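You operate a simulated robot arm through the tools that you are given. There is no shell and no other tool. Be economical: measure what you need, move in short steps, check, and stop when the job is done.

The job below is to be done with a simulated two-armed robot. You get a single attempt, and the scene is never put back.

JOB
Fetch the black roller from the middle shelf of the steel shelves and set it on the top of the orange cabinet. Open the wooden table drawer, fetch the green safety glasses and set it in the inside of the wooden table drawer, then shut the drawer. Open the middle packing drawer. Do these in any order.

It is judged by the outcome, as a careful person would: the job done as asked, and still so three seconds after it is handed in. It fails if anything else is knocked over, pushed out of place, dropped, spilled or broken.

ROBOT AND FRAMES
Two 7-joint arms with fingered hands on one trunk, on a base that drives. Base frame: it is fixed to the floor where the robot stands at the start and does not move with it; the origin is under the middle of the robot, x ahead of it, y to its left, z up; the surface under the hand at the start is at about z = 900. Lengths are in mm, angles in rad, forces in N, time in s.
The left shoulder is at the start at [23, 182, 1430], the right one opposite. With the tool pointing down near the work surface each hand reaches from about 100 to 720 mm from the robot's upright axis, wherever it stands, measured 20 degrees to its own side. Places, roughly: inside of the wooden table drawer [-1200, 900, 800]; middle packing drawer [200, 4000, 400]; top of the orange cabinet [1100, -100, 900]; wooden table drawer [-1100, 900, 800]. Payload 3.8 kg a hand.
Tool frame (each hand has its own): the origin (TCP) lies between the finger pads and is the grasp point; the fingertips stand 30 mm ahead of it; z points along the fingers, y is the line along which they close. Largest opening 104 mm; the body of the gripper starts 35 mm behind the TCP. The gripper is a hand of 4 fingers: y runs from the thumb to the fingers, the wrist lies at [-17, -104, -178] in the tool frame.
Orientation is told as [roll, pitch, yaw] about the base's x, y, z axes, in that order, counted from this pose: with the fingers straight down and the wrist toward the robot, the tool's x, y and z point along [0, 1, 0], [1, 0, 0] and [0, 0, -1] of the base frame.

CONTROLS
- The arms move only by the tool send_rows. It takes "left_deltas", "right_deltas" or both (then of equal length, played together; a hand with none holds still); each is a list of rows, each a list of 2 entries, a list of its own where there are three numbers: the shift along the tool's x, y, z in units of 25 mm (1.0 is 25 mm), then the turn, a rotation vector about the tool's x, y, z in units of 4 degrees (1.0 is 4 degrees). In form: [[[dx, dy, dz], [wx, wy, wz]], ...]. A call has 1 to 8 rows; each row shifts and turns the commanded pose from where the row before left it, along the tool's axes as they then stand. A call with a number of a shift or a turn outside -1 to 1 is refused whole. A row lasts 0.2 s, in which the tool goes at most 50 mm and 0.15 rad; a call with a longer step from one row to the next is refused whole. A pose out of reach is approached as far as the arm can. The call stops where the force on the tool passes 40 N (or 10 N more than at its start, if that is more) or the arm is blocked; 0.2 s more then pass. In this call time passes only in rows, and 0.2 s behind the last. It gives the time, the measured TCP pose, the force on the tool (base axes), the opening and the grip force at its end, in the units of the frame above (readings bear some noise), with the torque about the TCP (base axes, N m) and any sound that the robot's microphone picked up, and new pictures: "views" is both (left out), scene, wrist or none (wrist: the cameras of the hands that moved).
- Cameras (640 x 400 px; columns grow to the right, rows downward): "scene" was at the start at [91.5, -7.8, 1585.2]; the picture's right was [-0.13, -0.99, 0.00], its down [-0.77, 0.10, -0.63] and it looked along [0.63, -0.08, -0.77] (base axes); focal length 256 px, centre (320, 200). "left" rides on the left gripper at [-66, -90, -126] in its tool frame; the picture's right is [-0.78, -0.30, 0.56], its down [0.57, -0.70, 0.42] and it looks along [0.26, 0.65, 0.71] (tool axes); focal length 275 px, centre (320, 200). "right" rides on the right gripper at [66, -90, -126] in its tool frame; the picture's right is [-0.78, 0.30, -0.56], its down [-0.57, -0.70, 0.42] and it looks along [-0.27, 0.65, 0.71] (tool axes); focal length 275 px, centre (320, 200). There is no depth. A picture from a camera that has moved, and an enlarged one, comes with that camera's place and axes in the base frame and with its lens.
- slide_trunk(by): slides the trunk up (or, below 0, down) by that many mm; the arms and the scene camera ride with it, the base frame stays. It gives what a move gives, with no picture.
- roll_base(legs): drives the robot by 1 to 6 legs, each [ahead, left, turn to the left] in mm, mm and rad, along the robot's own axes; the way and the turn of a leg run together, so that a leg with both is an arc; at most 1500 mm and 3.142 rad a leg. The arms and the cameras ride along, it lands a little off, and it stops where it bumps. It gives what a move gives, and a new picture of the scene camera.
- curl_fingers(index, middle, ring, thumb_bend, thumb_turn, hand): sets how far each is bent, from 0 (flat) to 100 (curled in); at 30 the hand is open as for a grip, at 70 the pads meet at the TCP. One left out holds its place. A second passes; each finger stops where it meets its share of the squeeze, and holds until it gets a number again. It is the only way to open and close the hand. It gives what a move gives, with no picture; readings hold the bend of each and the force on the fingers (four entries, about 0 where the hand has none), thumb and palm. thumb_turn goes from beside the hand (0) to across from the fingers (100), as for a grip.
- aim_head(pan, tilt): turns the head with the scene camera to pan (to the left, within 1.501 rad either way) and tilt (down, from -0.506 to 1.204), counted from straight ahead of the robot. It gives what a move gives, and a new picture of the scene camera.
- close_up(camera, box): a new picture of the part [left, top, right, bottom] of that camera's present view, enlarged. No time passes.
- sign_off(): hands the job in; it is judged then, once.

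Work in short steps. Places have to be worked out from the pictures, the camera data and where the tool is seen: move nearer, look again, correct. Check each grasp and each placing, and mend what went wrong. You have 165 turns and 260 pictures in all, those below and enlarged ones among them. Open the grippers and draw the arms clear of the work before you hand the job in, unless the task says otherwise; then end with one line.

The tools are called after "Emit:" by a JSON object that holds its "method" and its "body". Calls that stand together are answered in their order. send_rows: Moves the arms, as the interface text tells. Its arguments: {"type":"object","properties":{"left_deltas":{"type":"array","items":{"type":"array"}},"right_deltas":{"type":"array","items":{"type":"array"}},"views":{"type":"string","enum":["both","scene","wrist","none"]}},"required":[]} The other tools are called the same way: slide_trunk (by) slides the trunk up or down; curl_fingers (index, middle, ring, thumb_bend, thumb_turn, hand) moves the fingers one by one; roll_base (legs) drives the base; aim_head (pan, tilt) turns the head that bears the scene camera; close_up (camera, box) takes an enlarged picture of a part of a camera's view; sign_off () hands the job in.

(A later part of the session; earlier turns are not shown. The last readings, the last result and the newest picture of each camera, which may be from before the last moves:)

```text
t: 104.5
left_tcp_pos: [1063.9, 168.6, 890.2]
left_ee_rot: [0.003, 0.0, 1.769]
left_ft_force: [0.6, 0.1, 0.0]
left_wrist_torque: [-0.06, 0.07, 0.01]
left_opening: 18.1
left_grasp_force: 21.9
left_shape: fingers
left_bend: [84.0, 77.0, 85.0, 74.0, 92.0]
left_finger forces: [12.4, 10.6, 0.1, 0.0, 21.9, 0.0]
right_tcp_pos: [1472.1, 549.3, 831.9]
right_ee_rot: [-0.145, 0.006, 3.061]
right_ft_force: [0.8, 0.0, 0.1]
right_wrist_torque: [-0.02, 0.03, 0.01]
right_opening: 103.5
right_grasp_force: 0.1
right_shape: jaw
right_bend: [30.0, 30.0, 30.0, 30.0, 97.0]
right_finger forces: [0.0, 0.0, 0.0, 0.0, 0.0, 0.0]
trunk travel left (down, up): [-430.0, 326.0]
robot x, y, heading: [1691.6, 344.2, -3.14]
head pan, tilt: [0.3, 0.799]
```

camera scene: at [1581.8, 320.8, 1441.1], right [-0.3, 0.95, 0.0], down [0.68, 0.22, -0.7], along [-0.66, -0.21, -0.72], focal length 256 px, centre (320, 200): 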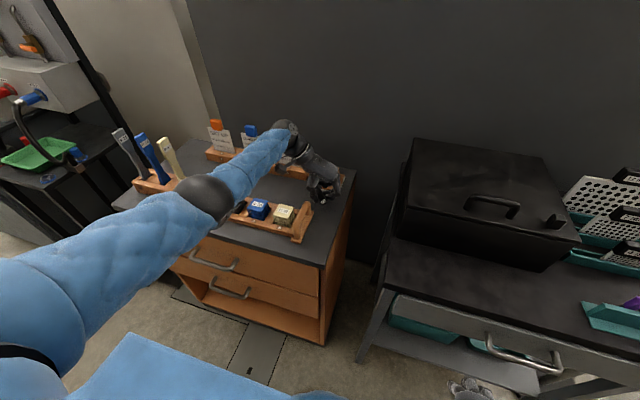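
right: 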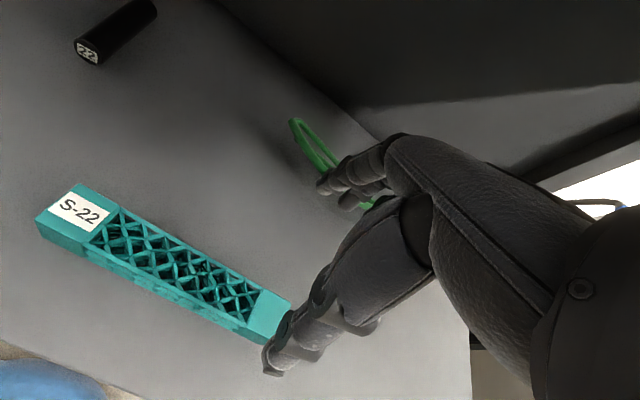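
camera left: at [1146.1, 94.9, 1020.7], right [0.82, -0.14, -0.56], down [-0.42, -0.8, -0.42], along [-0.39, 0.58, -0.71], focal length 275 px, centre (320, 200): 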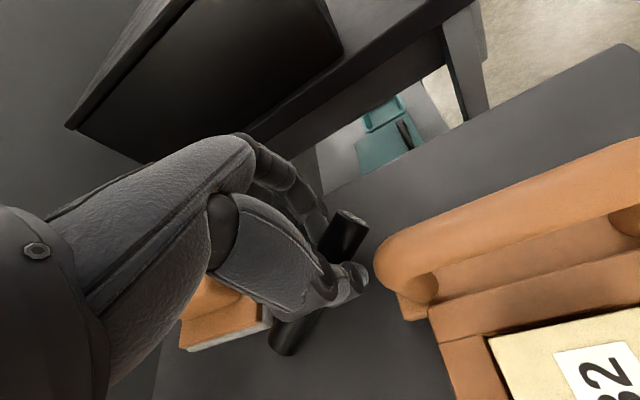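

The weight is now carried by the cabinet. Settle 2 mm more and release in small openings.

Emit:
{"method": "send_rows", "body": {"left_deltas": [[[0, 0, 0.08], [0, 0, 0]]], "views": "none"}}

Emit:
{"method": "curl_fingers", "body": {"hand": "left", "index": 72, "middle": 70, "ring": 70, "thumb_bend": 67}}

Emit:
{"method": "curl_fingers", "body": {"hand": "left", "index": 55, "middle": 55, "ring": 55, "thumb_bend": 55}}

Emit:
{"method": "close_up", "body": {"camera": "scene", "box": [290, 150, 370, 210]}}

Emit:
{"method": "close_up", "body": {"camera": "left", "box": [0, 0, 640, 400]}}

```text
t: 104.9
left_tcp_pos: [1064.3, 168.5, 890.6]
left_ee_rot: [0.006, 0.001, 1.773]
left_ft_force: [0.8, -1.1, 7.6]
left_wrist_torque: [-0.25, -0.02, -0.03]
left_opening: 18.3
left_grasp_force: 25.9
left_shape: fingers
left_bend: [84.0, 77.0, 85.0, 74.0, 92.0]
left_finger forces: [12.2, 10.6, 0.0, 0.0, 28.4, 0.0]
right_tcp_pos: [1473.3, 549.7, 832.0]
right_ee_rot: [-0.145, 0.009, 3.061]
right_ft_force: [-0.3, -0.1, -0.1]
right_wrist_torque: [0.0, 0.0, 0.03]
right_opening: 103.8
right_grasp_force: 0.0
right_shape: jaw
right_bend: [30.0, 30.0, 30.0, 30.0, 97.0]
right_finger forces: [0.0, 0.0, 0.0, 0.1, 0.0, 0.0]
trunk travel left (down, up): [-430.0, 326.0]
robot x, y, heading: [1691.0, 343.8, -3.132]
head pan, tilt: [0.3, 0.799]
```

```text
t: 105.9
left_tcp_pos: [1065.0, 170.4, 891.9]
left_ee_rot: [0.007, 0.0, 1.771]
left_ft_force: [3.4, 1.7, 19.9]
left_wrist_torque: [-0.44, -0.39, 0.11]
left_opening: 18.7
left_grasp_force: 19.5
left_shape: fingers
left_bend: [71.0, 69.0, 70.0, 64.0, 94.0]
left_finger forces: [7.1, 1.0, 0.0, 0.1, 30.6, 0.1]
right_tcp_pos: [1472.9, 550.6, 831.8]
right_ee_rot: [-0.143, 0.005, 3.061]
right_ft_force: [0.3, -0.3, 0.5]
right_wrist_torque: [0.01, -0.02, 0.06]
right_opening: 103.7
right_grasp_force: 0.0
right_shape: jaw
right_bend: [30.0, 30.0, 30.0, 30.0, 97.0]
right_finger forces: [0.0, 0.1, 0.1, 0.1, 0.0, 0.1]
trunk travel left (down, up): [-430.0, 326.0]
robot x, y, heading: [1689.1, 341.5, -3.139]
head pan, tilt: [0.3, 0.799]
```

```text
t: 106.9
left_tcp_pos: [1066.3, 169.6, 893.5]
left_ee_rot: [0.009, -0.001, 1.772]
left_ft_force: [3.5, -3.6, 27.4]
left_wrist_torque: [0.04, -0.31, 0.02]
left_opening: 28.3
left_grasp_force: 13.8
left_shape: fingers
left_bend: [62.0, 57.0, 55.0, 58.0, 97.0]
left_finger forces: [14.6, 5.1, 0.0, 0.1, 7.4, 0.0]
right_tcp_pos: [1473.4, 549.1, 832.3]
right_ee_rot: [-0.144, 0.005, 3.061]
right_ft_force: [-0.5, 0.1, -0.9]
right_wrist_torque: [-0.03, 0.01, 0.0]
right_opening: 103.7
right_grasp_force: 0.1
right_shape: jaw
right_bend: [30.0, 30.0, 30.0, 30.0, 97.0]
right_finger forces: [0.0, 0.0, 0.0, 0.0, 0.0, 0.0]
trunk travel left (down, up): [-430.0, 326.0]
robot x, y, heading: [1692.7, 343.4, -3.134]
head pan, tilt: [0.3, 0.799]
```

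```text
6.67 times, centred on (330, 180) of scene
camera zoom: at [1585.7, 321.0, 1441.5], right [-0.3, 0.95, 0.0], down [0.68, 0.22, -0.7], along [-0.67, -0.21, -0.72], focal length 1703 px, centre (253, 333)
```

zoom: 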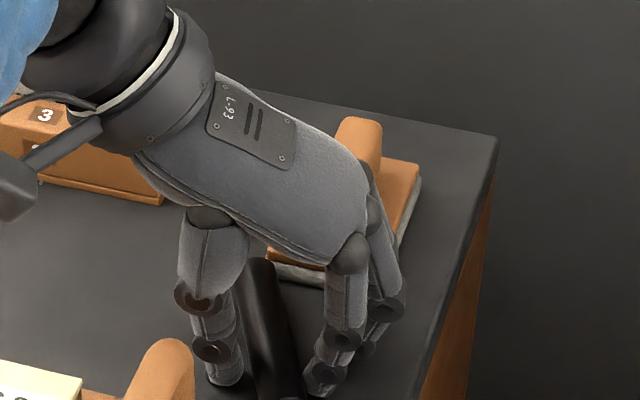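

```text
1.00 times, centred on (320, 200) of left (not enlarged: the box is as wide or as high as the picture)
camera zoom: at [1148.4, 94.8, 1017.3], right [0.81, -0.14, -0.56], down [-0.42, -0.8, -0.42], along [-0.4, 0.58, -0.71], focal length 275 px, centre (320, 200)
```

zoom: 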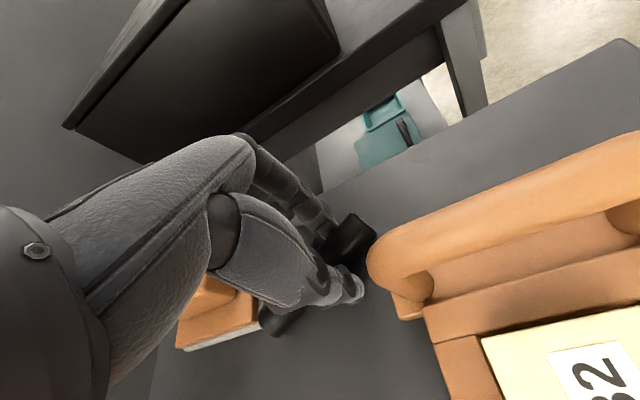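

The roller is down; the extending fingertips press on the top. Rise 6 mm and open further.

Emit:
{"method": "send_rows", "body": {"left_deltas": [[[0, 0, -0.25], [0, 0, 0]]], "views": "none"}}

Emit:
{"method": "curl_fingers", "body": {"hand": "left", "index": 48, "middle": 48, "ring": 48, "thumb_bend": 48}}

Emit:
{"method": "close_up", "body": {"camera": "scene", "box": [290, 150, 370, 210]}}

```text
t: 107.3
left_tcp_pos: [1065.4, 169.3, 893.0]
left_ee_rot: [0.0, 0.003, 1.774]
left_ft_force: [0.0, -1.8, 7.2]
left_wrist_torque: [0.04, 0.04, 0.01]
left_opening: 37.9
left_grasp_force: 3.2
left_shape: fingers
left_bend: [57.0, 57.0, 55.0, 55.0, 97.0]
left_finger forces: [2.9, 3.1, 0.0, 0.0, 0.0, 0.0]
right_tcp_pos: [1472.5, 549.0, 831.7]
right_ee_rot: [-0.145, 0.007, 3.061]
right_ft_force: [0.6, 0.6, 0.0]
right_wrist_torque: [0.01, -0.01, 0.02]
right_opening: 103.8
right_grasp_force: 0.1
right_shape: jaw
right_bend: [30.0, 30.0, 30.0, 30.0, 97.0]
right_finger forces: [0.0, 0.1, 0.0, 0.0, 0.0, 0.0]
trunk travel left (down, up): [-430.0, 326.0]
robot x, y, heading: [1691.5, 342.7, -3.137]
head pan, tilt: [0.3, 0.799]
```

```text
t: 108.3
left_tcp_pos: [1064.7, 168.1, 895.5]
left_ee_rot: [0.002, 0.002, 1.771]
left_ft_force: [-0.6, -0.4, -0.4]
left_wrist_torque: [0.03, -0.01, 0.02]
left_opening: 58.2
left_grasp_force: 0.1
left_shape: fingers
left_bend: [48.0, 48.0, 48.0, 48.0, 97.0]
left_finger forces: [0.1, 0.1, 0.0, 0.0, 0.0, 0.0]
right_tcp_pos: [1471.5, 549.2, 831.1]
right_ee_rot: [-0.145, 0.007, 3.062]
right_ft_force: [0.2, 0.3, 0.1]
right_wrist_torque: [-0.01, -0.01, -0.03]
right_opening: 103.7
right_grasp_force: 0.1
right_shape: jaw
right_bend: [30.0, 30.0, 30.0, 30.0, 97.0]
right_finger forces: [0.0, 0.0, 0.0, 0.1, 0.0, 0.0]
trunk travel left (down, up): [-430.0, 326.0]
robot x, y, heading: [1691.8, 346.3, -3.136]
head pan, tilt: [0.3, 0.799]
```

```text
6.67 times, centred on (330, 180) of scene
camera zoom: at [1582.3, 320.9, 1441.1], right [-0.3, 0.95, 0.0], down [0.68, 0.22, -0.7], along [-0.66, -0.21, -0.72], focal length 1703 px, centre (253, 333)
```

zoom: 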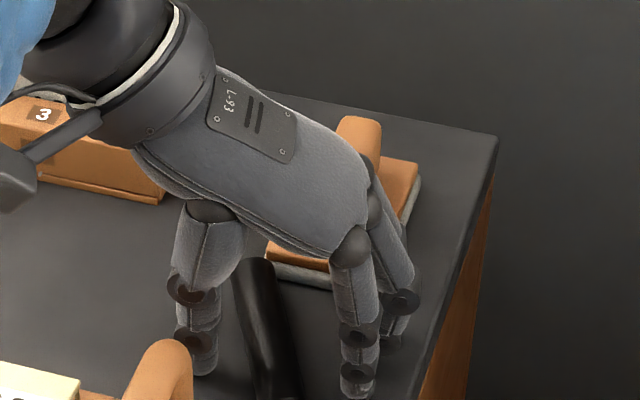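

Free of the roller. Lift straight up about 130 mm and look.

Emit:
{"method": "send_rows", "body": {"left_deltas": [[[0, 0, -0.6], [0, 0, 0]], [[0, 0, -0.9], [0, 0, 0]], [[0, 0, -0.9], [0, 0, 0]], [[0, 0, -0.9], [0, 0, 0]], [[0, 0, -0.9], [0, 0, 0]], [[0, 0, -0.9], [0, 0, 0]]], "views": "wrist"}}

Emit:
{"method": "close_up", "body": {"camera": "scene", "box": [200, 110, 380, 240]}}

```text
t: 109.7
left_tcp_pos: [1066.0, 169.2, 1022.7]
left_ee_rot: [0.002, 0.0, 1.773]
left_ft_force: [-0.6, 0.7, 0.5]
left_wrist_torque: [0.0, -0.03, -0.01]
left_opening: 58.4
left_grasp_force: 0.0
left_shape: fingers
left_bend: [48.0, 48.0, 48.0, 48.0, 97.0]
left_finger forces: [0.0, 0.0, 0.1, 0.0, 0.0, 0.0]
right_tcp_pos: [1470.9, 549.4, 831.5]
right_ee_rot: [-0.144, 0.007, 3.061]
right_ft_force: [-0.4, -0.3, 0.3]
right_wrist_torque: [0.02, 0.0, 0.0]
right_opening: 103.7
right_grasp_force: 0.1
right_shape: jaw
right_bend: [30.0, 30.0, 30.0, 30.0, 97.0]
right_finger forces: [0.1, 0.0, 0.0, 0.0, 0.1, 0.1]
trunk travel left (down, up): [-430.0, 326.0]
robot x, y, heading: [1691.0, 345.4, -3.131]
head pan, tilt: [0.3, 0.799]
camera left: at [1146.9, 95.2, 1147.1], right [0.82, -0.14, -0.56], down [-0.42, -0.8, -0.42], along [-0.39, 0.58, -0.71], focal length 275 px, centre (320, 200)
```

left: 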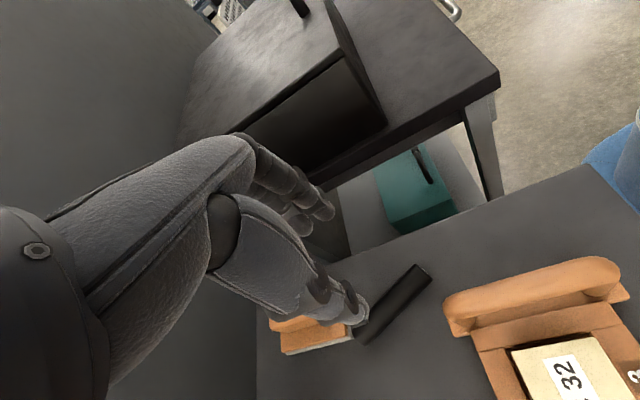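

```text
3.08 times, centred on (290, 175) of scene
camera zoom: at [1582.5, 320.9, 1441.2], right [-0.3, 0.95, 0.0], down [0.68, 0.22, -0.7], along [-0.66, -0.21, -0.72], focal length 786 px, centre (412, 277)
```

zoom: 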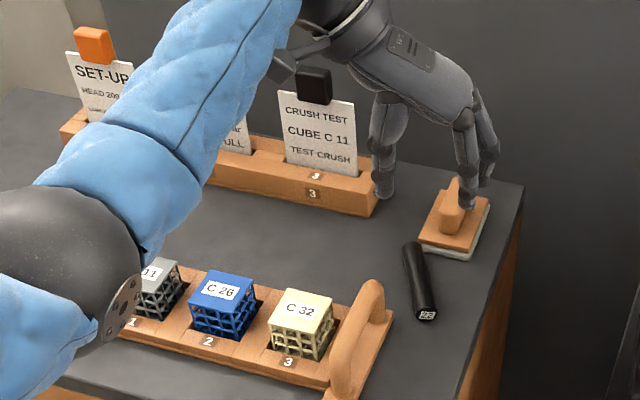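

Roller placed, nothing else disturbed. Retract the hand along the entry path and back the base off.

Emit:
{"method": "send_rows", "body": {"left_deltas": [[[-0.98, -0.2, -0.3], [0, 0, 0]], [[-0.98, -0.2, 0], [0, 0, 0]], [[-0.98, -0.2, 0], [0, 0, 0]], [[-0.98, -0.2, 0], [0, 0, 0]], [[-0.98, -0.2, 0], [0, 0, 0]], [[-0.98, -0.2, 0], [0, 0, 0]], [[-0.98, -0.2, 0], [0, 0, 0]], [[-0.98, -0.2, 0], [0, 0, 0]]], "views": "none"}}

Emit:
{"method": "send_rows", "body": {"left_deltas": [[[-0.98, -0.2, 0], [0, 0, 0]], [[-0.98, -0.2, 0], [0, 0, 0]], [[-0.98, -0.2, 0], [0, 0, 0]]], "views": "none"}}

Emit:
{"method": "roll_base", "body": {"legs": [[-300, 0, 0]]}}

```text
t: 111.5
left_tcp_pos: [1267.0, 168.1, 1029.9]
left_ee_rot: [0.003, 0.001, 1.772]
left_ft_force: [0.1, -0.2, 0.2]
left_wrist_torque: [-0.02, -0.02, 0.01]
left_opening: 58.4
left_grasp_force: 0.0
left_shape: fingers
left_bend: [48.0, 48.0, 48.0, 48.0, 97.0]
left_finger forces: [0.1, 0.0, 0.1, 0.1, 0.1, 0.0]
right_tcp_pos: [1473.5, 549.8, 830.7]
right_ee_rot: [-0.146, 0.006, 3.06]
right_ft_force: [0.0, -0.5, 0.7]
right_wrist_torque: [0.02, -0.01, -0.01]
right_opening: 103.8
right_grasp_force: 0.0
right_shape: jaw
right_bend: [30.0, 30.0, 30.0, 30.0, 97.0]
right_finger forces: [0.1, 0.0, 0.0, 0.1, 0.0, 0.0]
trunk travel left (down, up): [-430.0, 326.0]
robot x, y, heading: [1691.7, 340.7, -3.136]
head pan, tilt: [0.3, 0.799]
```

```text
t: 112.3
left_tcp_pos: [1343.0, 167.7, 1029.5]
left_ee_rot: [0.0, -0.002, 1.771]
left_ft_force: [0.7, -0.1, 0.0]
left_wrist_torque: [-0.01, 0.0, 0.02]
left_opening: 58.3
left_grasp_force: 0.1
left_shape: fingers
left_bend: [48.0, 48.0, 48.0, 48.0, 97.0]
left_finger forces: [0.1, 0.1, 0.0, 0.1, 0.1, 0.0]
right_tcp_pos: [1472.2, 548.7, 831.3]
right_ee_rot: [-0.144, 0.006, 3.063]
right_ft_force: [-0.4, -0.5, 0.0]
right_wrist_torque: [-0.03, -0.01, 0.0]
right_opening: 103.7
right_grasp_force: 0.0
right_shape: jaw
right_bend: [30.0, 30.0, 30.0, 30.0, 97.0]
right_finger forces: [0.0, 0.0, 0.0, 0.1, 0.0, 0.0]
trunk travel left (down, up): [-430.0, 326.0]
robot x, y, heading: [1691.8, 342.4, -3.129]
head pan, tilt: [0.3, 0.799]
```

```text
t: 114.4
left_tcp_pos: [1643.0, 170.9, 1028.3]
left_ee_rot: [0.003, -0.001, 1.773]
left_ft_force: [-0.2, 0.3, 0.2]
left_wrist_torque: [-0.04, 0.02, -0.02]
left_opening: 58.4
left_grasp_force: 0.0
left_shape: fingers
left_bend: [48.0, 48.0, 48.0, 48.0, 97.0]
left_finger forces: [0.0, 0.0, 0.0, 0.0, 0.1, 0.1]
right_tcp_pos: [1773.6, 551.6, 831.4]
right_ee_rot: [-0.145, 0.006, 3.063]
right_ft_force: [0.8, 0.2, -0.6]
right_wrist_torque: [0.0, 0.05, 0.02]
right_opening: 103.9
right_grasp_force: 0.0
right_shape: jaw
right_bend: [30.0, 30.0, 30.0, 30.0, 97.0]
right_finger forces: [0.0, 0.0, 0.0, 0.0, 0.1, 0.1]
trunk travel left (down, up): [-430.0, 326.0]
robot x, y, heading: [1994.5, 342.5, -3.137]
head pan, tilt: [0.3, 0.799]
camera scene: at [1885.1, 322.6, 1441.3], right [-0.3, 0.95, 0.0], down [0.68, 0.22, -0.7], along [-0.67, -0.21, -0.72], focal length 256 px, centre (320, 200)
```

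scene: 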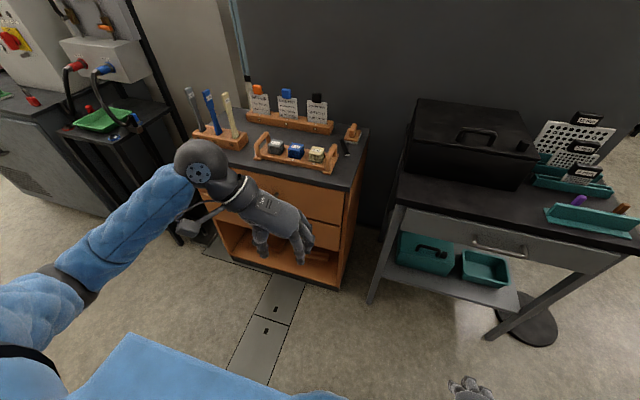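

Now the packing drawer (~[200, 4000, 400]). Go back out the way I came: slide right to y≈1850, then ahead (−x) to x≈-400, and look around.

Emit:
{"method": "roll_base", "body": {"legs": [[0, -1450, 0], [0, -60, 0], [1400, 0, 0], [950, 0, 0]]}}

Emit:
{"method": "aim_head", "body": {"pan": -1.2, "tilt": 0.4}}

Emit:
{"method": "aim_head", "body": {"pan": -0.2, "tilt": 0.4}}

```text
t: 133.4
left_tcp_pos: [-738.0, 1591.8, 1028.1]
left_ee_rot: [0.003, 0.0, 1.812]
left_ft_force: [0.6, -0.5, -0.3]
left_wrist_torque: [0.04, -0.02, 0.0]
left_opening: 58.7
left_grasp_force: 0.0
left_shape: fingers
left_bend: [48.0, 48.0, 48.0, 48.0, 97.0]
left_finger forces: [0.0, 0.0, 0.1, 0.1, 0.0, 0.0]
right_tcp_pos: [-623.4, 1977.7, 831.7]
right_ee_rot: [-0.145, 0.005, 3.103]
right_ft_force: [0.3, 0.3, 0.3]
right_wrist_torque: [0.01, 0.0, -0.01]
right_opening: 104.0
right_grasp_force: 0.1
right_shape: jaw
right_bend: [30.0, 30.0, 30.0, 30.0, 97.0]
right_finger forces: [0.0, 0.0, 0.0, 0.0, 0.0, 0.0]
trunk travel left (down, up): [-430.0, 326.0]
robot x, y, heading: [-395.7, 1784.4, -3.091]
head pan, tilt: [0.3, 0.799]
camera scene: at [-504.0, 1754.5, 1441.1], right [-0.34, 0.94, 0.0], down [0.67, 0.24, -0.7], along [-0.66, -0.24, -0.72], focal length 256 px, centre (320, 200)
```

scene: 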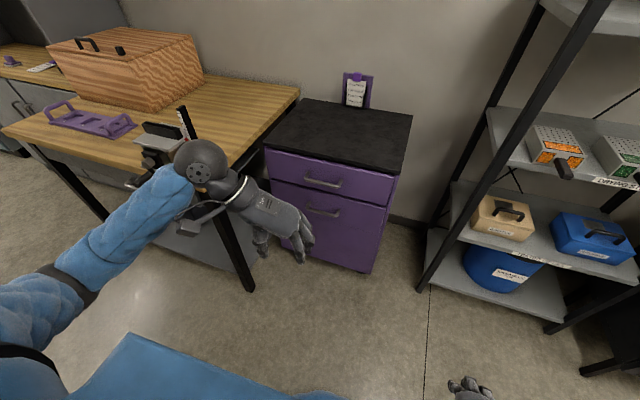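

```text
t: 135.0
left_tcp_pos: [-738.3, 1591.9, 1029.3]
left_ee_rot: [0.002, -0.001, 1.812]
left_ft_force: [-1.8, 0.3, -0.5]
left_wrist_torque: [-0.01, 0.04, -0.02]
left_opening: 58.3
left_grasp_force: 0.0
left_shape: fingers
left_bend: [48.0, 48.0, 48.0, 48.0, 97.0]
left_finger forces: [0.1, 0.0, 0.0, 0.0, 0.0, 0.1]
right_tcp_pos: [-623.8, 1978.2, 831.3]
right_ee_rot: [-0.145, 0.008, 3.102]
right_ft_force: [0.0, -0.5, -0.2]
right_wrist_torque: [-0.03, -0.05, 0.0]
right_opening: 103.7
right_grasp_force: 0.1
right_shape: jaw
right_bend: [30.0, 30.0, 30.0, 30.0, 97.0]
right_finger forces: [0.0, 0.0, 0.0, 0.0, 0.0, 0.0]
trunk travel left (down, up): [-430.0, 326.0]
robot x, y, heading: [-397.5, 1780.0, -3.092]
head pan, tilt: [-1.201, 0.4]
camera scene: at [-465.2, 1866.7, 1476.3], right [0.91, 0.41, 0.0], down [0.16, -0.36, -0.92], along [-0.37, 0.84, -0.39], focal length 256 px, centre (320, 200)
```

scene: 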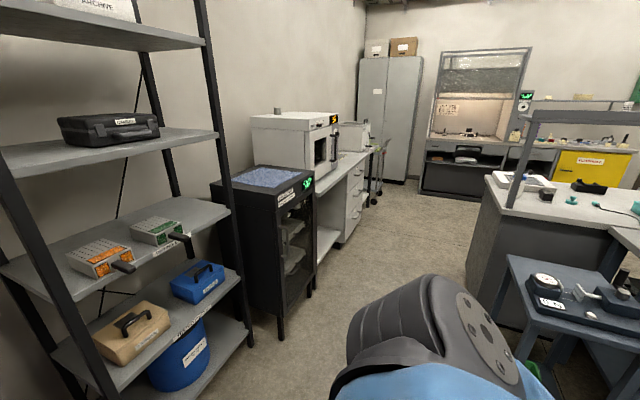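

```text
t: 136.3
left_tcp_pos: [-739.2, 1591.7, 1029.0]
left_ee_rot: [0.003, -0.001, 1.811]
left_ft_force: [0.5, 0.3, -0.2]
left_wrist_torque: [-0.01, 0.0, 0.0]
left_opening: 58.3
left_grasp_force: 0.2
left_shape: fingers
left_bend: [48.0, 48.0, 48.0, 48.0, 97.0]
left_finger forces: [0.0, 0.0, 0.0, 0.0, 0.0, 0.0]
right_tcp_pos: [-623.6, 1977.2, 831.1]
right_ee_rot: [-0.145, 0.007, 3.103]
right_ft_force: [0.9, 0.7, 0.1]
right_wrist_torque: [-0.03, -0.04, -0.01]
right_opening: 103.9
right_grasp_force: 0.0
right_shape: jaw
right_bend: [30.0, 30.0, 30.0, 30.0, 97.0]
right_finger forces: [0.1, 0.0, 0.1, 0.0, 0.1, 0.0]
trunk travel left (down, up): [-430.0, 326.0]
robot x, y, heading: [-400.7, 1780.9, -3.092]
head pan, tilt: [-0.201, 0.4]
camera scene: at [-519.2, 1796.3, 1476.3], right [0.15, 0.99, 0.0], down [0.38, -0.06, -0.92], along [-0.91, 0.14, -0.39], focal length 256 px, centre (320, 200)
```

scene: 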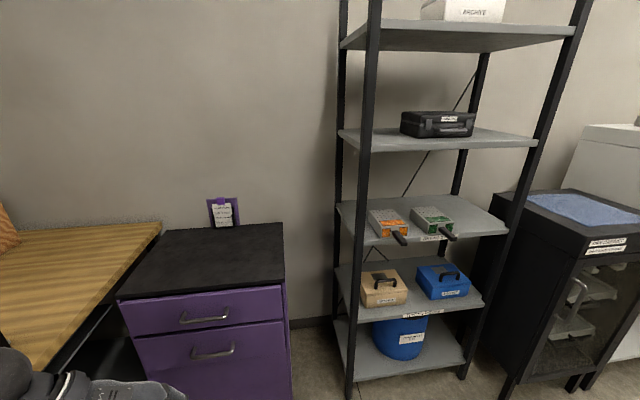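

Zoom on the packing bench, the glasses area, and the far counter.

Emit:
{"method": "aim_head", "body": {"pan": -1.5, "tilt": 0.3}}

Emit:
{"method": "close_up", "body": {"camera": "scene", "box": [220, 120, 540, 320]}}

```text
t: 137.8
left_tcp_pos: [-738.1, 1591.9, 1028.6]
left_ee_rot: [0.001, 0.0, 1.813]
left_ft_force: [-0.5, 0.4, 0.5]
left_wrist_torque: [0.02, 0.02, 0.03]
left_opening: 58.3
left_grasp_force: 0.1
left_shape: fingers
left_bend: [48.0, 48.0, 48.0, 48.0, 97.0]
left_finger forces: [0.1, 0.0, 0.1, 0.0, 0.0, 0.0]
right_tcp_pos: [-624.0, 1979.2, 831.2]
right_ee_rot: [-0.145, 0.008, 3.101]
right_ft_force: [1.0, -1.3, -1.0]
right_wrist_torque: [0.01, 0.0, 0.01]
right_opening: 104.1
right_grasp_force: 0.1
right_shape: jaw
right_bend: [30.0, 30.0, 30.0, 30.0, 97.0]
right_finger forces: [0.0, 0.1, 0.1, 0.0, 0.1, 0.0]
trunk travel left (down, up): [-430.0, 326.0]
robot x, y, heading: [-396.1, 1782.8, -3.095]
head pan, tilt: [-1.499, 0.3]
camera scene: at [-438.7, 1874.7, 1485.5], right [0.99, 0.12, 0.0], down [0.04, -0.29, -0.96], along [-0.11, 0.95, -0.3], focal length 256 px, centre (320, 200)
```

scene: 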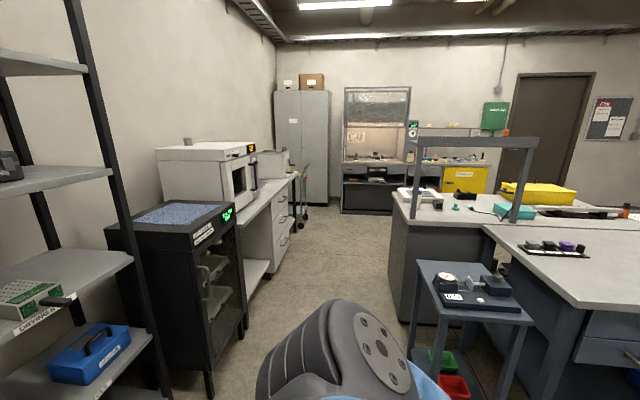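

```text
2.00 times, centred on (380, 220) of scene
camera zoom: at [-438.7, 1874.7, 1485.5], right [0.99, 0.12, 0.0], down [0.04, -0.29, -0.96], along [-0.11, 0.95, -0.3], focal length 511 px, centre (200, 160)
```

zoom: 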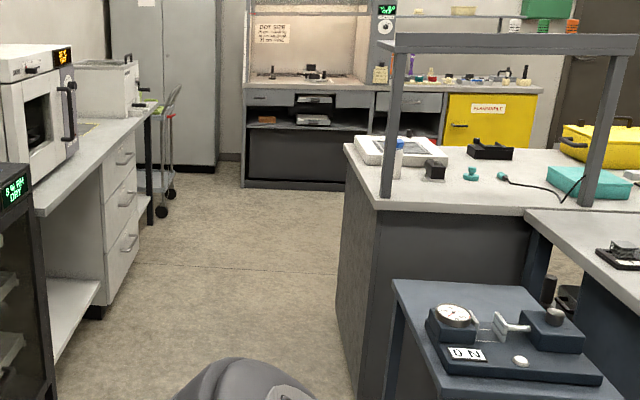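

The packing bench spans y≈3307–4010, its west edge at x≈-75, so the drawers probably face +y. Turn to face +y and drive up the aisle at x≈-570.

Emit:
{"method": "roll_base", "body": {"legs": [[0, 0, -1.62], [0, 170, 0], [1400, 0, 0], [1450, 0, 0]]}}

Emit:
{"method": "aim_head", "body": {"pan": -1.2, "tilt": 0.5}}

```text
t: 156.7
left_tcp_pos: [-723.5, 5007.0, 1028.5]
left_ee_rot: [0.003, -0.001, 0.188]
left_ft_force: [0.4, -0.5, -0.4]
left_wrist_torque: [0.02, 0.0, -0.02]
left_opening: 58.3
left_grasp_force: 0.2
left_shape: fingers
left_bend: [48.0, 48.0, 48.0, 48.0, 97.0]
left_finger forces: [0.0, 0.0, 0.0, 0.0, 0.0, 0.1]
right_tcp_pos: [-342.5, 4870.5, 831.2]
right_ee_rot: [-0.145, 0.008, 1.477]
right_ft_force: [-0.7, -0.7, 0.4]
right_wrist_torque: [-0.01, 0.02, -0.01]
right_opening: 103.9
right_grasp_force: 0.0
right_shape: jaw
right_bend: [30.0, 30.0, 30.0, 30.0, 97.0]
right_finger forces: [0.0, 0.1, 0.0, 0.1, 0.1, 0.0]
trunk travel left (down, up): [-430.0, 326.0]
robot x, y, heading: [-553.5, 4652.0, 1.562]
head pan, tilt: [-1.499, 0.3]
camera scene: at [-457.1, 4695.2, 1485.5], right [0.06, -1.0, 0.0], down [-0.3, -0.02, -0.96], along [0.95, 0.06, -0.3], focal length 256 px, centre (320, 200)
```

scene: 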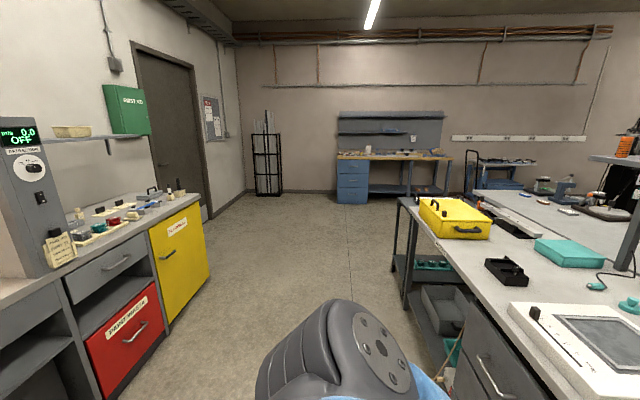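

```text
t: 157.4
left_tcp_pos: [-722.2, 5005.9, 1028.7]
left_ee_rot: [0.002, 0.0, 0.187]
left_ft_force: [0.1, 0.8, -0.7]
left_wrist_torque: [-0.01, 0.0, 0.03]
left_opening: 58.5
left_grasp_force: 0.0
left_shape: fingers
left_bend: [48.0, 48.0, 48.0, 48.0, 97.0]
left_finger forces: [0.1, 0.0, 0.0, 0.0, 0.0, 0.0]
right_tcp_pos: [-343.2, 4869.8, 832.3]
right_ee_rot: [-0.147, 0.007, 1.476]
right_ft_force: [0.4, 0.6, 0.1]
right_wrist_torque: [-0.04, 0.01, 0.0]
right_opening: 103.9
right_grasp_force: 0.1
right_shape: jaw
right_bend: [30.0, 30.0, 30.0, 30.0, 97.0]
right_finger forces: [0.0, 0.0, 0.0, 0.0, 0.0, 0.0]
trunk travel left (down, up): [-430.0, 326.0]
robot x, y, heading: [-552.9, 4654.9, 1.56]
head pan, tilt: [-1.201, 0.499]
camera scene: at [-465.1, 4721.1, 1467.2], right [0.35, -0.94, 0.0], down [-0.45, -0.17, -0.88], along [0.82, 0.31, -0.48], focal length 256 px, centre (320, 200)
```

scene: 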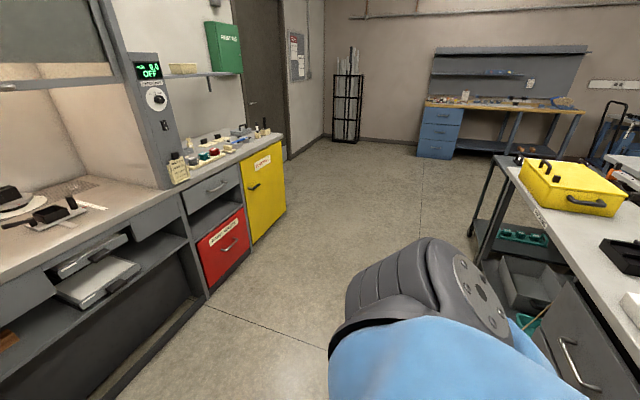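

The drawers do face +y. Move to about [250, 4850] and turn around to face them.

Emit:
{"method": "roll_base", "body": {"legs": [[200, -800, 0], [0, 0, -1.57], [0, 0, -1.57]]}}

Emit:
{"method": "aim_head", "body": {"pan": 0, "tilt": 0.7}}

```text
t: 169.4
left_tcp_pos: [427.2, 4502.7, 1029.9]
left_ee_rot: [0.002, 0.0, -2.925]
left_ft_force: [-0.3, 0.0, -0.8]
left_wrist_torque: [-0.02, 0.03, 0.02]
left_opening: 58.4
left_grasp_force: 0.2
left_shape: fingers
left_bend: [48.0, 48.0, 48.0, 48.0, 97.0]
left_finger forces: [0.0, 0.0, 0.0, 0.0, 0.0, 0.0]
right_tcp_pos: [43.5, 4627.5, 833.5]
right_ee_rot: [-0.146, 0.007, -1.635]
right_ft_force: [1.4, 0.3, 0.3]
right_wrist_torque: [0.0, 0.01, -0.05]
right_opening: 104.0
right_grasp_force: 0.0
right_shape: jaw
right_bend: [30.0, 30.0, 30.0, 30.0, 97.0]
right_finger forces: [0.0, 0.1, 0.0, 0.1, 0.0, 0.0]
trunk travel left (down, up): [-430.0, 326.0]
robot x, y, heading: [247.1, 4845.8, -1.549]
head pan, tilt: [-1.201, 0.499]
camera scene: at [164.9, 4782.8, 1467.1], right [-0.38, 0.92, 0.0], down [0.44, 0.18, -0.88], along [-0.81, -0.33, -0.48], focal length 256 px, centre (320, 200)
```

scene: 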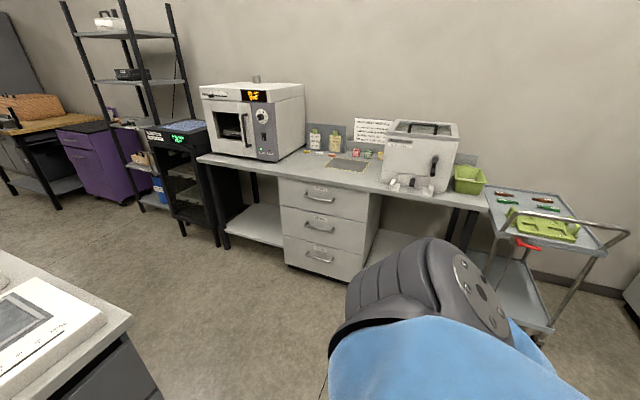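

```text
t: 170.8
left_tcp_pos: [428.2, 4502.7, 1030.5]
left_ee_rot: [0.001, -0.001, -2.924]
left_ft_force: [-0.6, 1.1, 0.6]
left_wrist_torque: [0.0, 0.02, -0.02]
left_opening: 58.6
left_grasp_force: 0.1
left_shape: fingers
left_bend: [48.0, 48.0, 48.0, 48.0, 97.0]
left_finger forces: [0.0, 0.0, 0.0, 0.1, 0.0, 0.0]
right_tcp_pos: [44.3, 4627.8, 832.8]
right_ee_rot: [-0.146, 0.007, -1.636]
right_ft_force: [-0.4, -1.3, 0.0]
right_wrist_torque: [0.0, 0.01, 0.02]
right_opening: 103.9
right_grasp_force: 0.2
right_shape: jaw
right_bend: [30.0, 30.0, 30.0, 30.0, 97.0]
right_finger forces: [0.1, 0.1, 0.0, 0.1, 0.0, 0.0]
trunk travel left (down, up): [-430.0, 326.0]
robot x, y, heading: [247.2, 4849.9, -1.549]
head pan, tilt: [0.0, 0.7]
camera scene: at [250.8, 4732.6, 1449.4], right [-1.0, -0.02, 0.0], down [-0.01, 0.64, -0.77], along [0.02, -0.76, -0.64], focal length 256 px, centre (320, 200)
```

scene: 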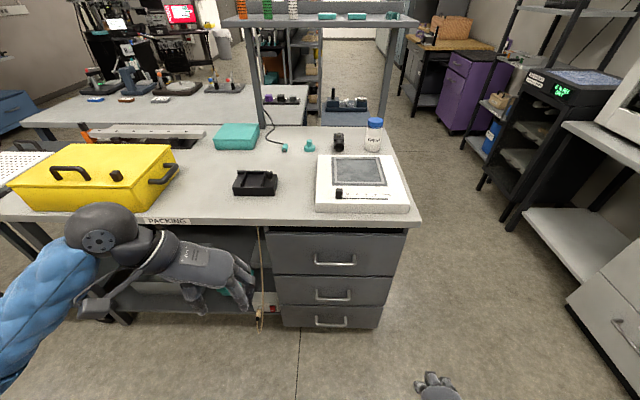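

The PACKING drawers: the middle handle is near [212, 4165, 460]. Zoom for details.

Emit:
{"method": "close_up", "body": {"camera": "scene", "box": [240, 210, 440, 340]}}

```text
3.08 times, centred on (340, 275) of scene
camera zoom: at [250.8, 4732.6, 1449.4], right [-1.0, -0.02, 0.0], down [-0.01, 0.64, -0.77], along [0.02, -0.76, -0.64], focal length 786 px, centre (258, -31)
```

zoom: 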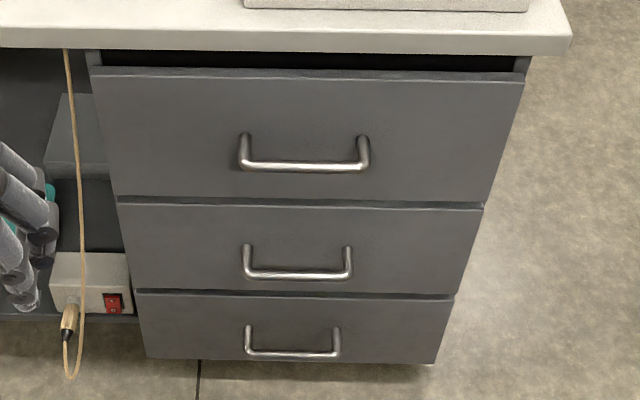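

I'll use the right hand. First shift the base so the handle sits about 150 mm to the robot's right, and lower the trunk 350.

Emit:
{"method": "roll_base", "body": {"legs": [[0, 115, -0.02]]}}

Emit:
{"method": "slide_trunk", "body": {"by": -350}}

Emit:
{"method": "send_rows", "body": {"right_deltas": [[[0, 1, -0.3], [-1, 0, 0]], [[0, 0.8, -0.3], [-1, 0, 0]], [[0, 0.8, 0], [-1, 0, 0]], [[0, 0.8, 0], [-1, 0, 0]], [[0, 0.8, 0], [-1, 0, 0]], [[0, 0.8, 0.2], [-1, 0, 0]], [[0, 0.8, 0.3], [-1, 0, 0]], [[0, 0.6, 0.4], [-1, 0, 0]]], "views": "both"}}

```text
t: 172.0
left_tcp_pos: [534.3, 4499.6, 1028.6]
left_ee_rot: [0.002, -0.002, -2.945]
left_ft_force: [0.1, -0.3, -0.7]
left_wrist_torque: [0.02, 0.0, 0.0]
left_opening: 58.4
left_grasp_force: 0.1
left_shape: fingers
left_bend: [48.0, 48.0, 48.0, 48.0, 97.0]
left_finger forces: [0.0, 0.1, 0.1, 0.0, 0.0, 0.0]
right_tcp_pos: [152.8, 4632.7, 832.4]
right_ee_rot: [-0.147, 0.006, -1.654]
right_ft_force: [0.1, -1.0, -0.7]
right_wrist_torque: [-0.01, -0.01, -0.02]
right_opening: 103.5
right_grasp_force: 0.0
right_shape: jaw
right_bend: [30.0, 30.0, 30.0, 30.0, 97.0]
right_finger forces: [0.0, 0.1, 0.1, 0.1, 0.0, 0.0]
trunk travel left (down, up): [-430.0, 326.0]
robot x, y, heading: [358.8, 4849.6, -1.57]
head pan, tilt: [0.0, 0.7]
camera scene: at [363.1, 4733.9, 1449.4], right [-1.0, 0.0, 0.0], down [0.0, 0.64, -0.76], along [0.0, -0.76, -0.64], focal length 256 px, centre (320, 200)
```

scene: 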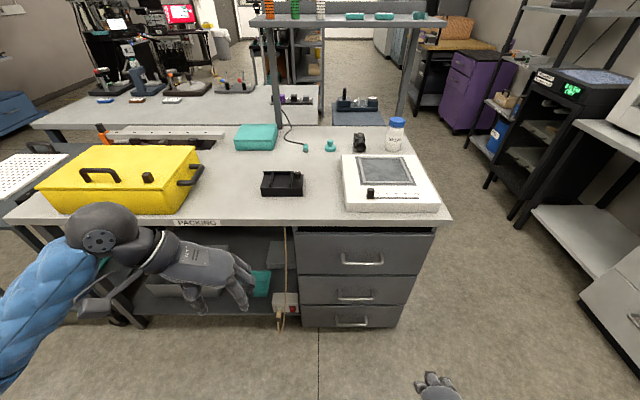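

```text
t: 175.4
left_tcp_pos: [532.7, 4485.8, 640.4]
left_ee_rot: [-0.145, 0.03, -2.948]
left_ft_force: [-0.4, 0.8, 0.1]
left_wrist_torque: [0.01, 0.0, 0.03]
left_opening: 58.7
left_grasp_force: 0.1
left_shape: fingers
left_bend: [48.0, 48.0, 48.0, 48.0, 97.0]
left_finger forces: [0.0, 0.1, 0.0, 0.1, 0.0, 0.0]
right_tcp_pos: [123.1, 4636.3, 477.8]
right_ee_rot: [-0.209, 0.011, -1.654]
right_ft_force: [-0.2, 0.5, 0.4]
right_wrist_torque: [0.01, 0.0, 0.01]
right_opening: 103.8
right_grasp_force: 0.0
right_shape: jaw
right_bend: [30.0, 30.0, 30.0, 30.0, 97.0]
right_finger forces: [0.0, 0.1, 0.1, 0.1, 0.0, 0.0]
trunk travel left (down, up): [-80.0, 676.0]
robot x, y, heading: [361.4, 4850.9, -1.568]
head pan, tilt: [0.0, 0.7]
```

```text
t: 177.2
left_tcp_pos: [533.2, 4487.6, 641.8]
left_ee_rot: [-0.146, 0.029, -2.949]
left_ft_force: [-0.4, -0.2, -0.2]
left_wrist_torque: [0.0, 0.0, 0.02]
left_opening: 58.4
left_grasp_force: 0.0
left_shape: fingers
left_bend: [48.0, 48.0, 48.0, 48.0, 97.0]
left_finger forces: [0.0, 0.0, 0.0, 0.0, 0.0, 0.0]
right_tcp_pos: [143.2, 4553.1, 482.1]
right_ee_rot: [-0.179, -0.336, -1.531]
right_ft_force: [-0.5, 0.5, 0.5]
right_wrist_torque: [-0.01, 0.0, 0.0]
right_opening: 103.8
right_grasp_force: 0.0
right_shape: jaw
right_bend: [30.0, 30.0, 30.0, 30.0, 97.0]
right_finger forces: [0.0, 0.0, 0.0, 0.1, 0.1, 0.0]
trunk travel left (down, up): [-80.0, 676.0]
robot x, y, heading: [357.2, 4847.1, -1.57]
head pan, tilt: [0.0, 0.7]
stopped in row 8 (right hand): the arm was blocked; the commanded pose is now the measured one
camera scene: at [361.1, 4579.8, 1088.7], right [-1.0, 0.0, 0.0], down [0.0, 0.64, -0.76], along [0.0, -0.76, -0.64], focal length 256 px, centre (320, 200)
camera right: at [225.4, 4677.5, 558.8], right [-0.66, -0.08, 0.74], down [-0.66, 0.53, -0.53], along [-0.35, -0.84, -0.41], focal length 275 px, centre (320, 200)
```

scene: 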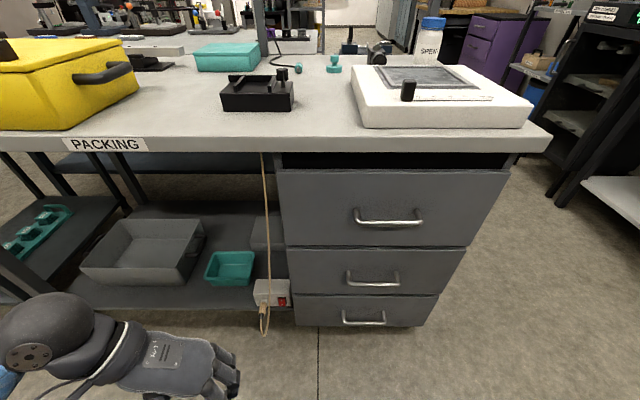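
right: 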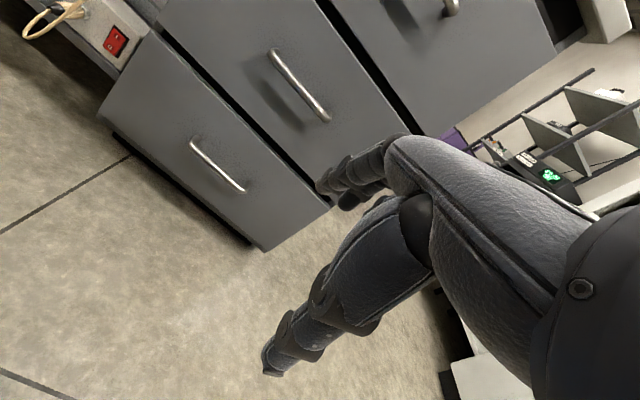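

Handle bar triangulates to about [213, 4180, 445]. The wrist was limited because the arm is folded in, so extend forward first, then keep tilting the fingers forward.

Emit:
{"method": "send_rows", "body": {"right_deltas": [[[0, 1, 0.15], [0, 0, 0]], [[0, 1, 0.15], [0, 0, 0]], [[0, 1, 0.15], [0, 0, 0]], [[0, 1, 0.15], [0, 0, 0]], [[0, 0, 0], [-1, 0, 0]], [[0, 0, 0], [-1, 0, 0]], [[0, 0, 0], [-1, 0, 0]], [[0, 0, 0], [-1, 0, 0]]], "views": "none"}}

Emit:
{"method": "send_rows", "body": {"right_deltas": [[[0, 0, 0], [-1, 0, 0]], [[0, 0, 0], [-1, 0, 0]], [[0, 0, 0], [-1, 0, 0]], [[0, 0, 0], [-1, 0, 0]], [[0, 0, 0], [-1, 0, 0]], [[0, 0, 0], [-1, 0, 0]]], "views": "both"}}

```text
t: 179.0
left_tcp_pos: [532.3, 4486.8, 641.3]
left_ee_rot: [-0.148, 0.028, -2.947]
left_ft_force: [0.9, 0.4, -0.3]
left_wrist_torque: [0.01, 0.0, 0.0]
left_opening: 58.7
left_grasp_force: 0.1
left_shape: fingers
left_bend: [48.0, 48.0, 48.0, 48.0, 97.0]
left_finger forces: [0.1, 0.0, 0.1, 0.0, 0.0, 0.0]
right_tcp_pos: [139.0, 4449.7, 502.5]
right_ee_rot: [-0.243, -0.617, -1.419]
right_ft_force: [-0.1, -0.9, -0.2]
right_wrist_torque: [-0.01, -0.03, -0.02]
right_opening: 103.8
right_grasp_force: 0.0
right_shape: jaw
right_bend: [30.0, 30.0, 30.0, 30.0, 97.0]
right_finger forces: [0.0, 0.0, 0.1, 0.0, 0.0, 0.0]
trunk travel left (down, up): [-80.0, 676.0]
robot x, y, heading: [358.9, 4853.7, -1.562]
head pan, tilt: [0.0, 0.7]
```

```text
t: 180.4
left_tcp_pos: [532.5, 4486.3, 641.5]
left_ee_rot: [-0.147, 0.029, -2.949]
left_ft_force: [-0.8, 0.6, 0.1]
left_wrist_torque: [0.04, 0.03, 0.03]
left_opening: 58.5
left_grasp_force: 0.1
left_shape: fingers
left_bend: [48.0, 48.0, 48.0, 48.0, 97.0]
left_finger forces: [0.1, 0.0, 0.1, 0.0, 0.0, 0.1]
right_tcp_pos: [142.7, 4461.0, 495.4]
right_ee_rot: [-0.34, -0.996, -1.282]
right_ft_force: [-0.4, 0.6, 0.0]
right_wrist_torque: [-0.01, -0.01, 0.01]
right_opening: 104.1
right_grasp_force: 0.1
right_shape: jaw
right_bend: [30.0, 30.0, 30.0, 30.0, 97.0]
right_finger forces: [0.0, 0.1, 0.1, 0.0, 0.0, 0.0]
trunk travel left (down, up): [-80.0, 676.0]
robot x, y, heading: [359.7, 4849.3, -1.57]
head pan, tilt: [0.0, 0.7]
camera scene: at [361.2, 4579.8, 1088.7], right [-1.0, 0.0, 0.0], down [0.0, 0.64, -0.76], along [0.0, -0.76, -0.64], focal length 256 px, centre (320, 200)
camera right: at [204.5, 4614.3, 473.4], right [-0.66, 0.32, 0.67], down [-0.71, 0.0, -0.7], along [-0.23, -0.95, 0.23], focal length 275 px, centre (320, 200)
```

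scene: 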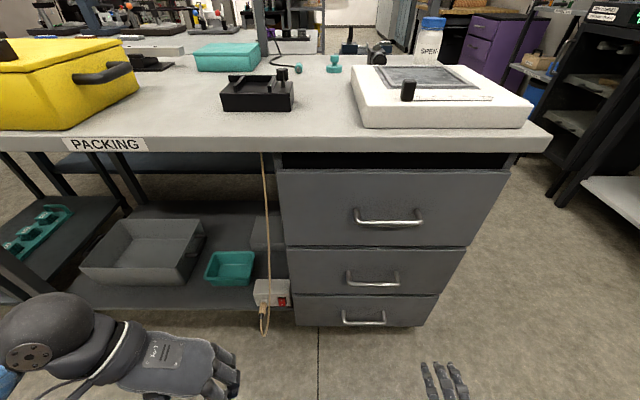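
right: 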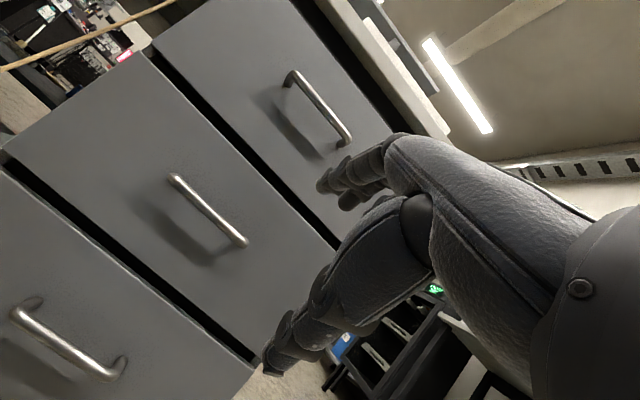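

Orientation is good (fingers ~31° below horizontal, forward). Level the roll by 3 units, then move base 180 ahead and 68 left to line up with the middle handle.

Emit:
{"method": "send_rows", "body": {"right_deltas": [[[0, 0, 0], [0, 0, 1]], [[0, 0, 0], [0, 0, 1]], [[0, 0, 0], [0, 0, 1]]], "views": "none"}}

Emit:
{"method": "roll_base", "body": {"legs": [[180, 68, 0]]}}

Emit:
{"method": "close_up", "body": {"camera": "right", "box": [0, 0, 640, 400]}}

```text
t: 181.2
left_tcp_pos: [532.7, 4485.9, 642.1]
left_ee_rot: [-0.147, 0.032, -2.949]
left_ft_force: [-0.2, 0.3, 0.1]
left_wrist_torque: [0.01, 0.01, 0.01]
left_opening: 58.5
left_grasp_force: 0.0
left_shape: fingers
left_bend: [48.0, 48.0, 48.0, 48.0, 97.0]
left_finger forces: [0.0, 0.0, 0.1, 0.0, 0.1, 0.0]
right_tcp_pos: [132.3, 4463.0, 493.4]
right_ee_rot: [-0.111, -1.034, -1.53]
right_ft_force: [-0.3, 0.7, 0.0]
right_wrist_torque: [-0.02, -0.03, -0.01]
right_opening: 103.8
right_grasp_force: 0.1
right_shape: jaw
right_bend: [30.0, 30.0, 30.0, 30.0, 97.0]
right_finger forces: [0.0, 0.0, 0.0, 0.1, 0.1, 0.1]
trunk travel left (down, up): [-80.0, 676.0]
robot x, y, heading: [360.0, 4848.9, -1.572]
head pan, tilt: [0.0, 0.7]
```

```text
t: 182.7
left_tcp_pos: [602.2, 4306.6, 641.8]
left_ee_rot: [-0.148, 0.03, -2.949]
left_ft_force: [-0.1, -0.3, -0.4]
left_wrist_torque: [-0.01, 0.02, -0.02]
left_opening: 58.3
left_grasp_force: 0.0
left_shape: fingers
left_bend: [48.0, 48.0, 48.0, 48.0, 97.0]
left_finger forces: [0.0, 0.0, 0.1, 0.0, 0.0, 0.0]
right_tcp_pos: [201.3, 4280.2, 496.2]
right_ee_rot: [-0.115, -1.04, -1.525]
right_ft_force: [0.3, 0.1, -0.2]
right_wrist_torque: [0.0, -0.01, -0.01]
right_opening: 104.0
right_grasp_force: 0.1
right_shape: jaw
right_bend: [30.0, 30.0, 30.0, 30.0, 97.0]
right_finger forces: [0.1, 0.1, 0.0, 0.1, 0.0, 0.0]
trunk travel left (down, up): [-80.0, 676.0]
robot x, y, heading: [426.6, 4673.0, -1.573]
head pan, tilt: [0.0, 0.7]
camera scene: at [430.0, 4399.9, 1088.7], right [-1.0, 0.0, 0.0], down [0.0, 0.64, -0.76], along [0.0, -0.76, -0.64], focal length 256 px, centre (320, 200)
```

scene: 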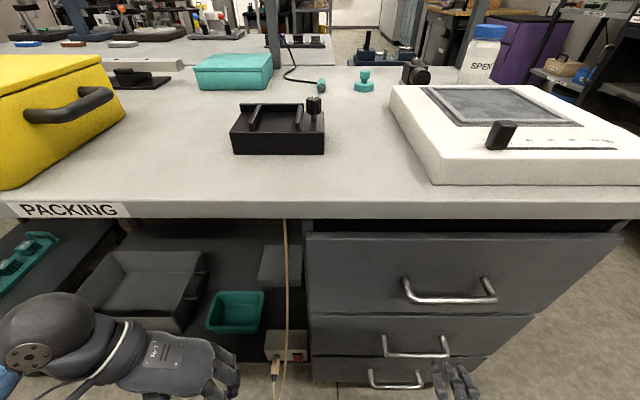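

```text
1.00 times, centred on (320, 200) of right (not enlarged: the box is as wide or as high as the picture)
camera zoom: at [273.8, 4429.1, 478.7], right [-0.72, 0.37, 0.58], down [-0.62, 0.02, -0.79], along [-0.3, -0.93, 0.22], focal length 275 px, centre (320, 200)
```

zoom: 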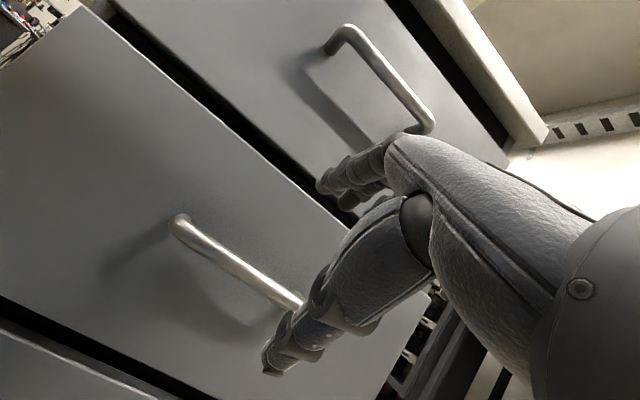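

Handle centre re-measured at about [211, 4180, 448]. Move in: down 48, forward 60, then look.

Emit:
{"method": "send_rows", "body": {"right_deltas": [[[0.16, -0.11, 0.75], [0, 0, 0]], [[0.16, -0.11, 0.75], [0, 0, 0]], [[0.16, -0.11, 0.75], [0, 0, 0]], [[0.16, -0.11, 0.75], [0, 0, 0]]], "views": "both"}}

Emit:
{"method": "close_up", "body": {"camera": "scene", "box": [340, 280, 560, 400]}}

```text
t: 183.7
left_tcp_pos: [602.7, 4307.1, 641.6]
left_ee_rot: [-0.145, 0.03, -2.947]
left_ft_force: [0.9, -1.1, -0.5]
left_wrist_torque: [0.0, -0.02, 0.02]
left_opening: 58.5
left_grasp_force: 0.0
left_shape: fingers
left_bend: [48.0, 48.0, 48.0, 48.0, 97.0]
left_finger forces: [0.1, 0.0, 0.0, 0.0, 0.0, 0.0]
right_tcp_pos: [206.7, 4225.0, 445.1]
right_ee_rot: [-0.142, -1.032, -1.493]
right_ft_force: [0.0, 0.3, 0.8]
right_wrist_torque: [0.02, -0.01, 0.01]
right_opening: 104.0
right_grasp_force: 0.1
right_shape: jaw
right_bend: [30.0, 30.0, 30.0, 30.0, 97.0]
right_finger forces: [0.0, 0.0, 0.1, 0.0, 0.0, 0.1]
trunk travel left (down, up): [-80.0, 676.0]
robot x, y, heading: [429.3, 4671.9, -1.574]
head pan, tilt: [0.0, 0.7]
camera scene: at [430.0, 4399.8, 1088.7], right [-1.0, 0.0, 0.0], down [0.0, 0.64, -0.76], along [0.0, -0.76, -0.64], focal length 256 px, centre (320, 200)
camera right: at [278.3, 4374.7, 427.8], right [-0.72, 0.36, 0.59], down [-0.63, 0.02, -0.78], along [-0.29, -0.93, 0.21], focal length 275 px, centre (320, 200)
```

scene: 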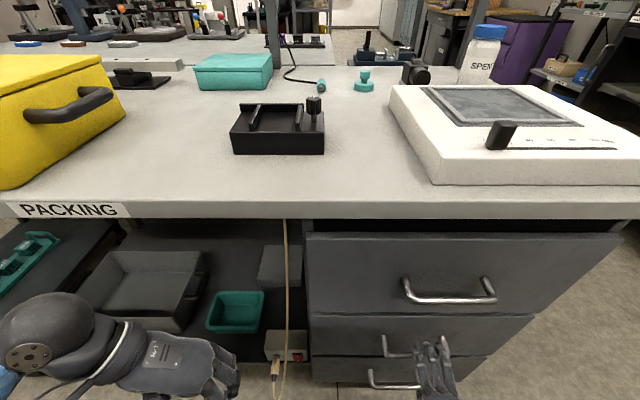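
right: 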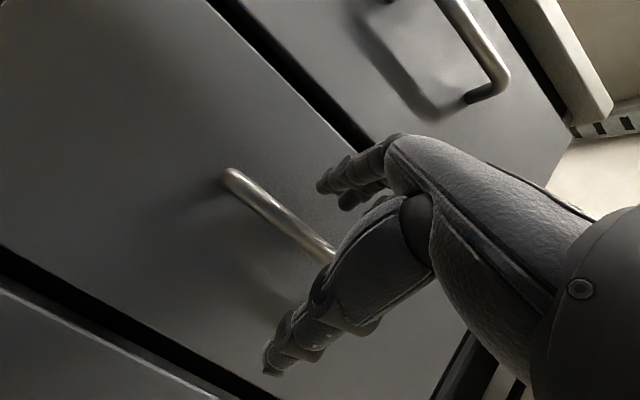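

```text
2.91 times, centred on (450, 340) of scene
camera zoom: at [430.0, 4399.8, 1088.7], right [-1.0, 0.0, 0.0], down [0.0, 0.64, -0.76], along [0.0, -0.76, -0.64], focal length 743 px, centre (-58, -207)
```

zoom: 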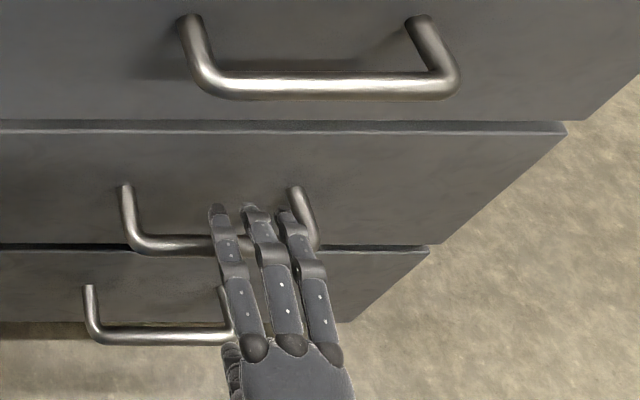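

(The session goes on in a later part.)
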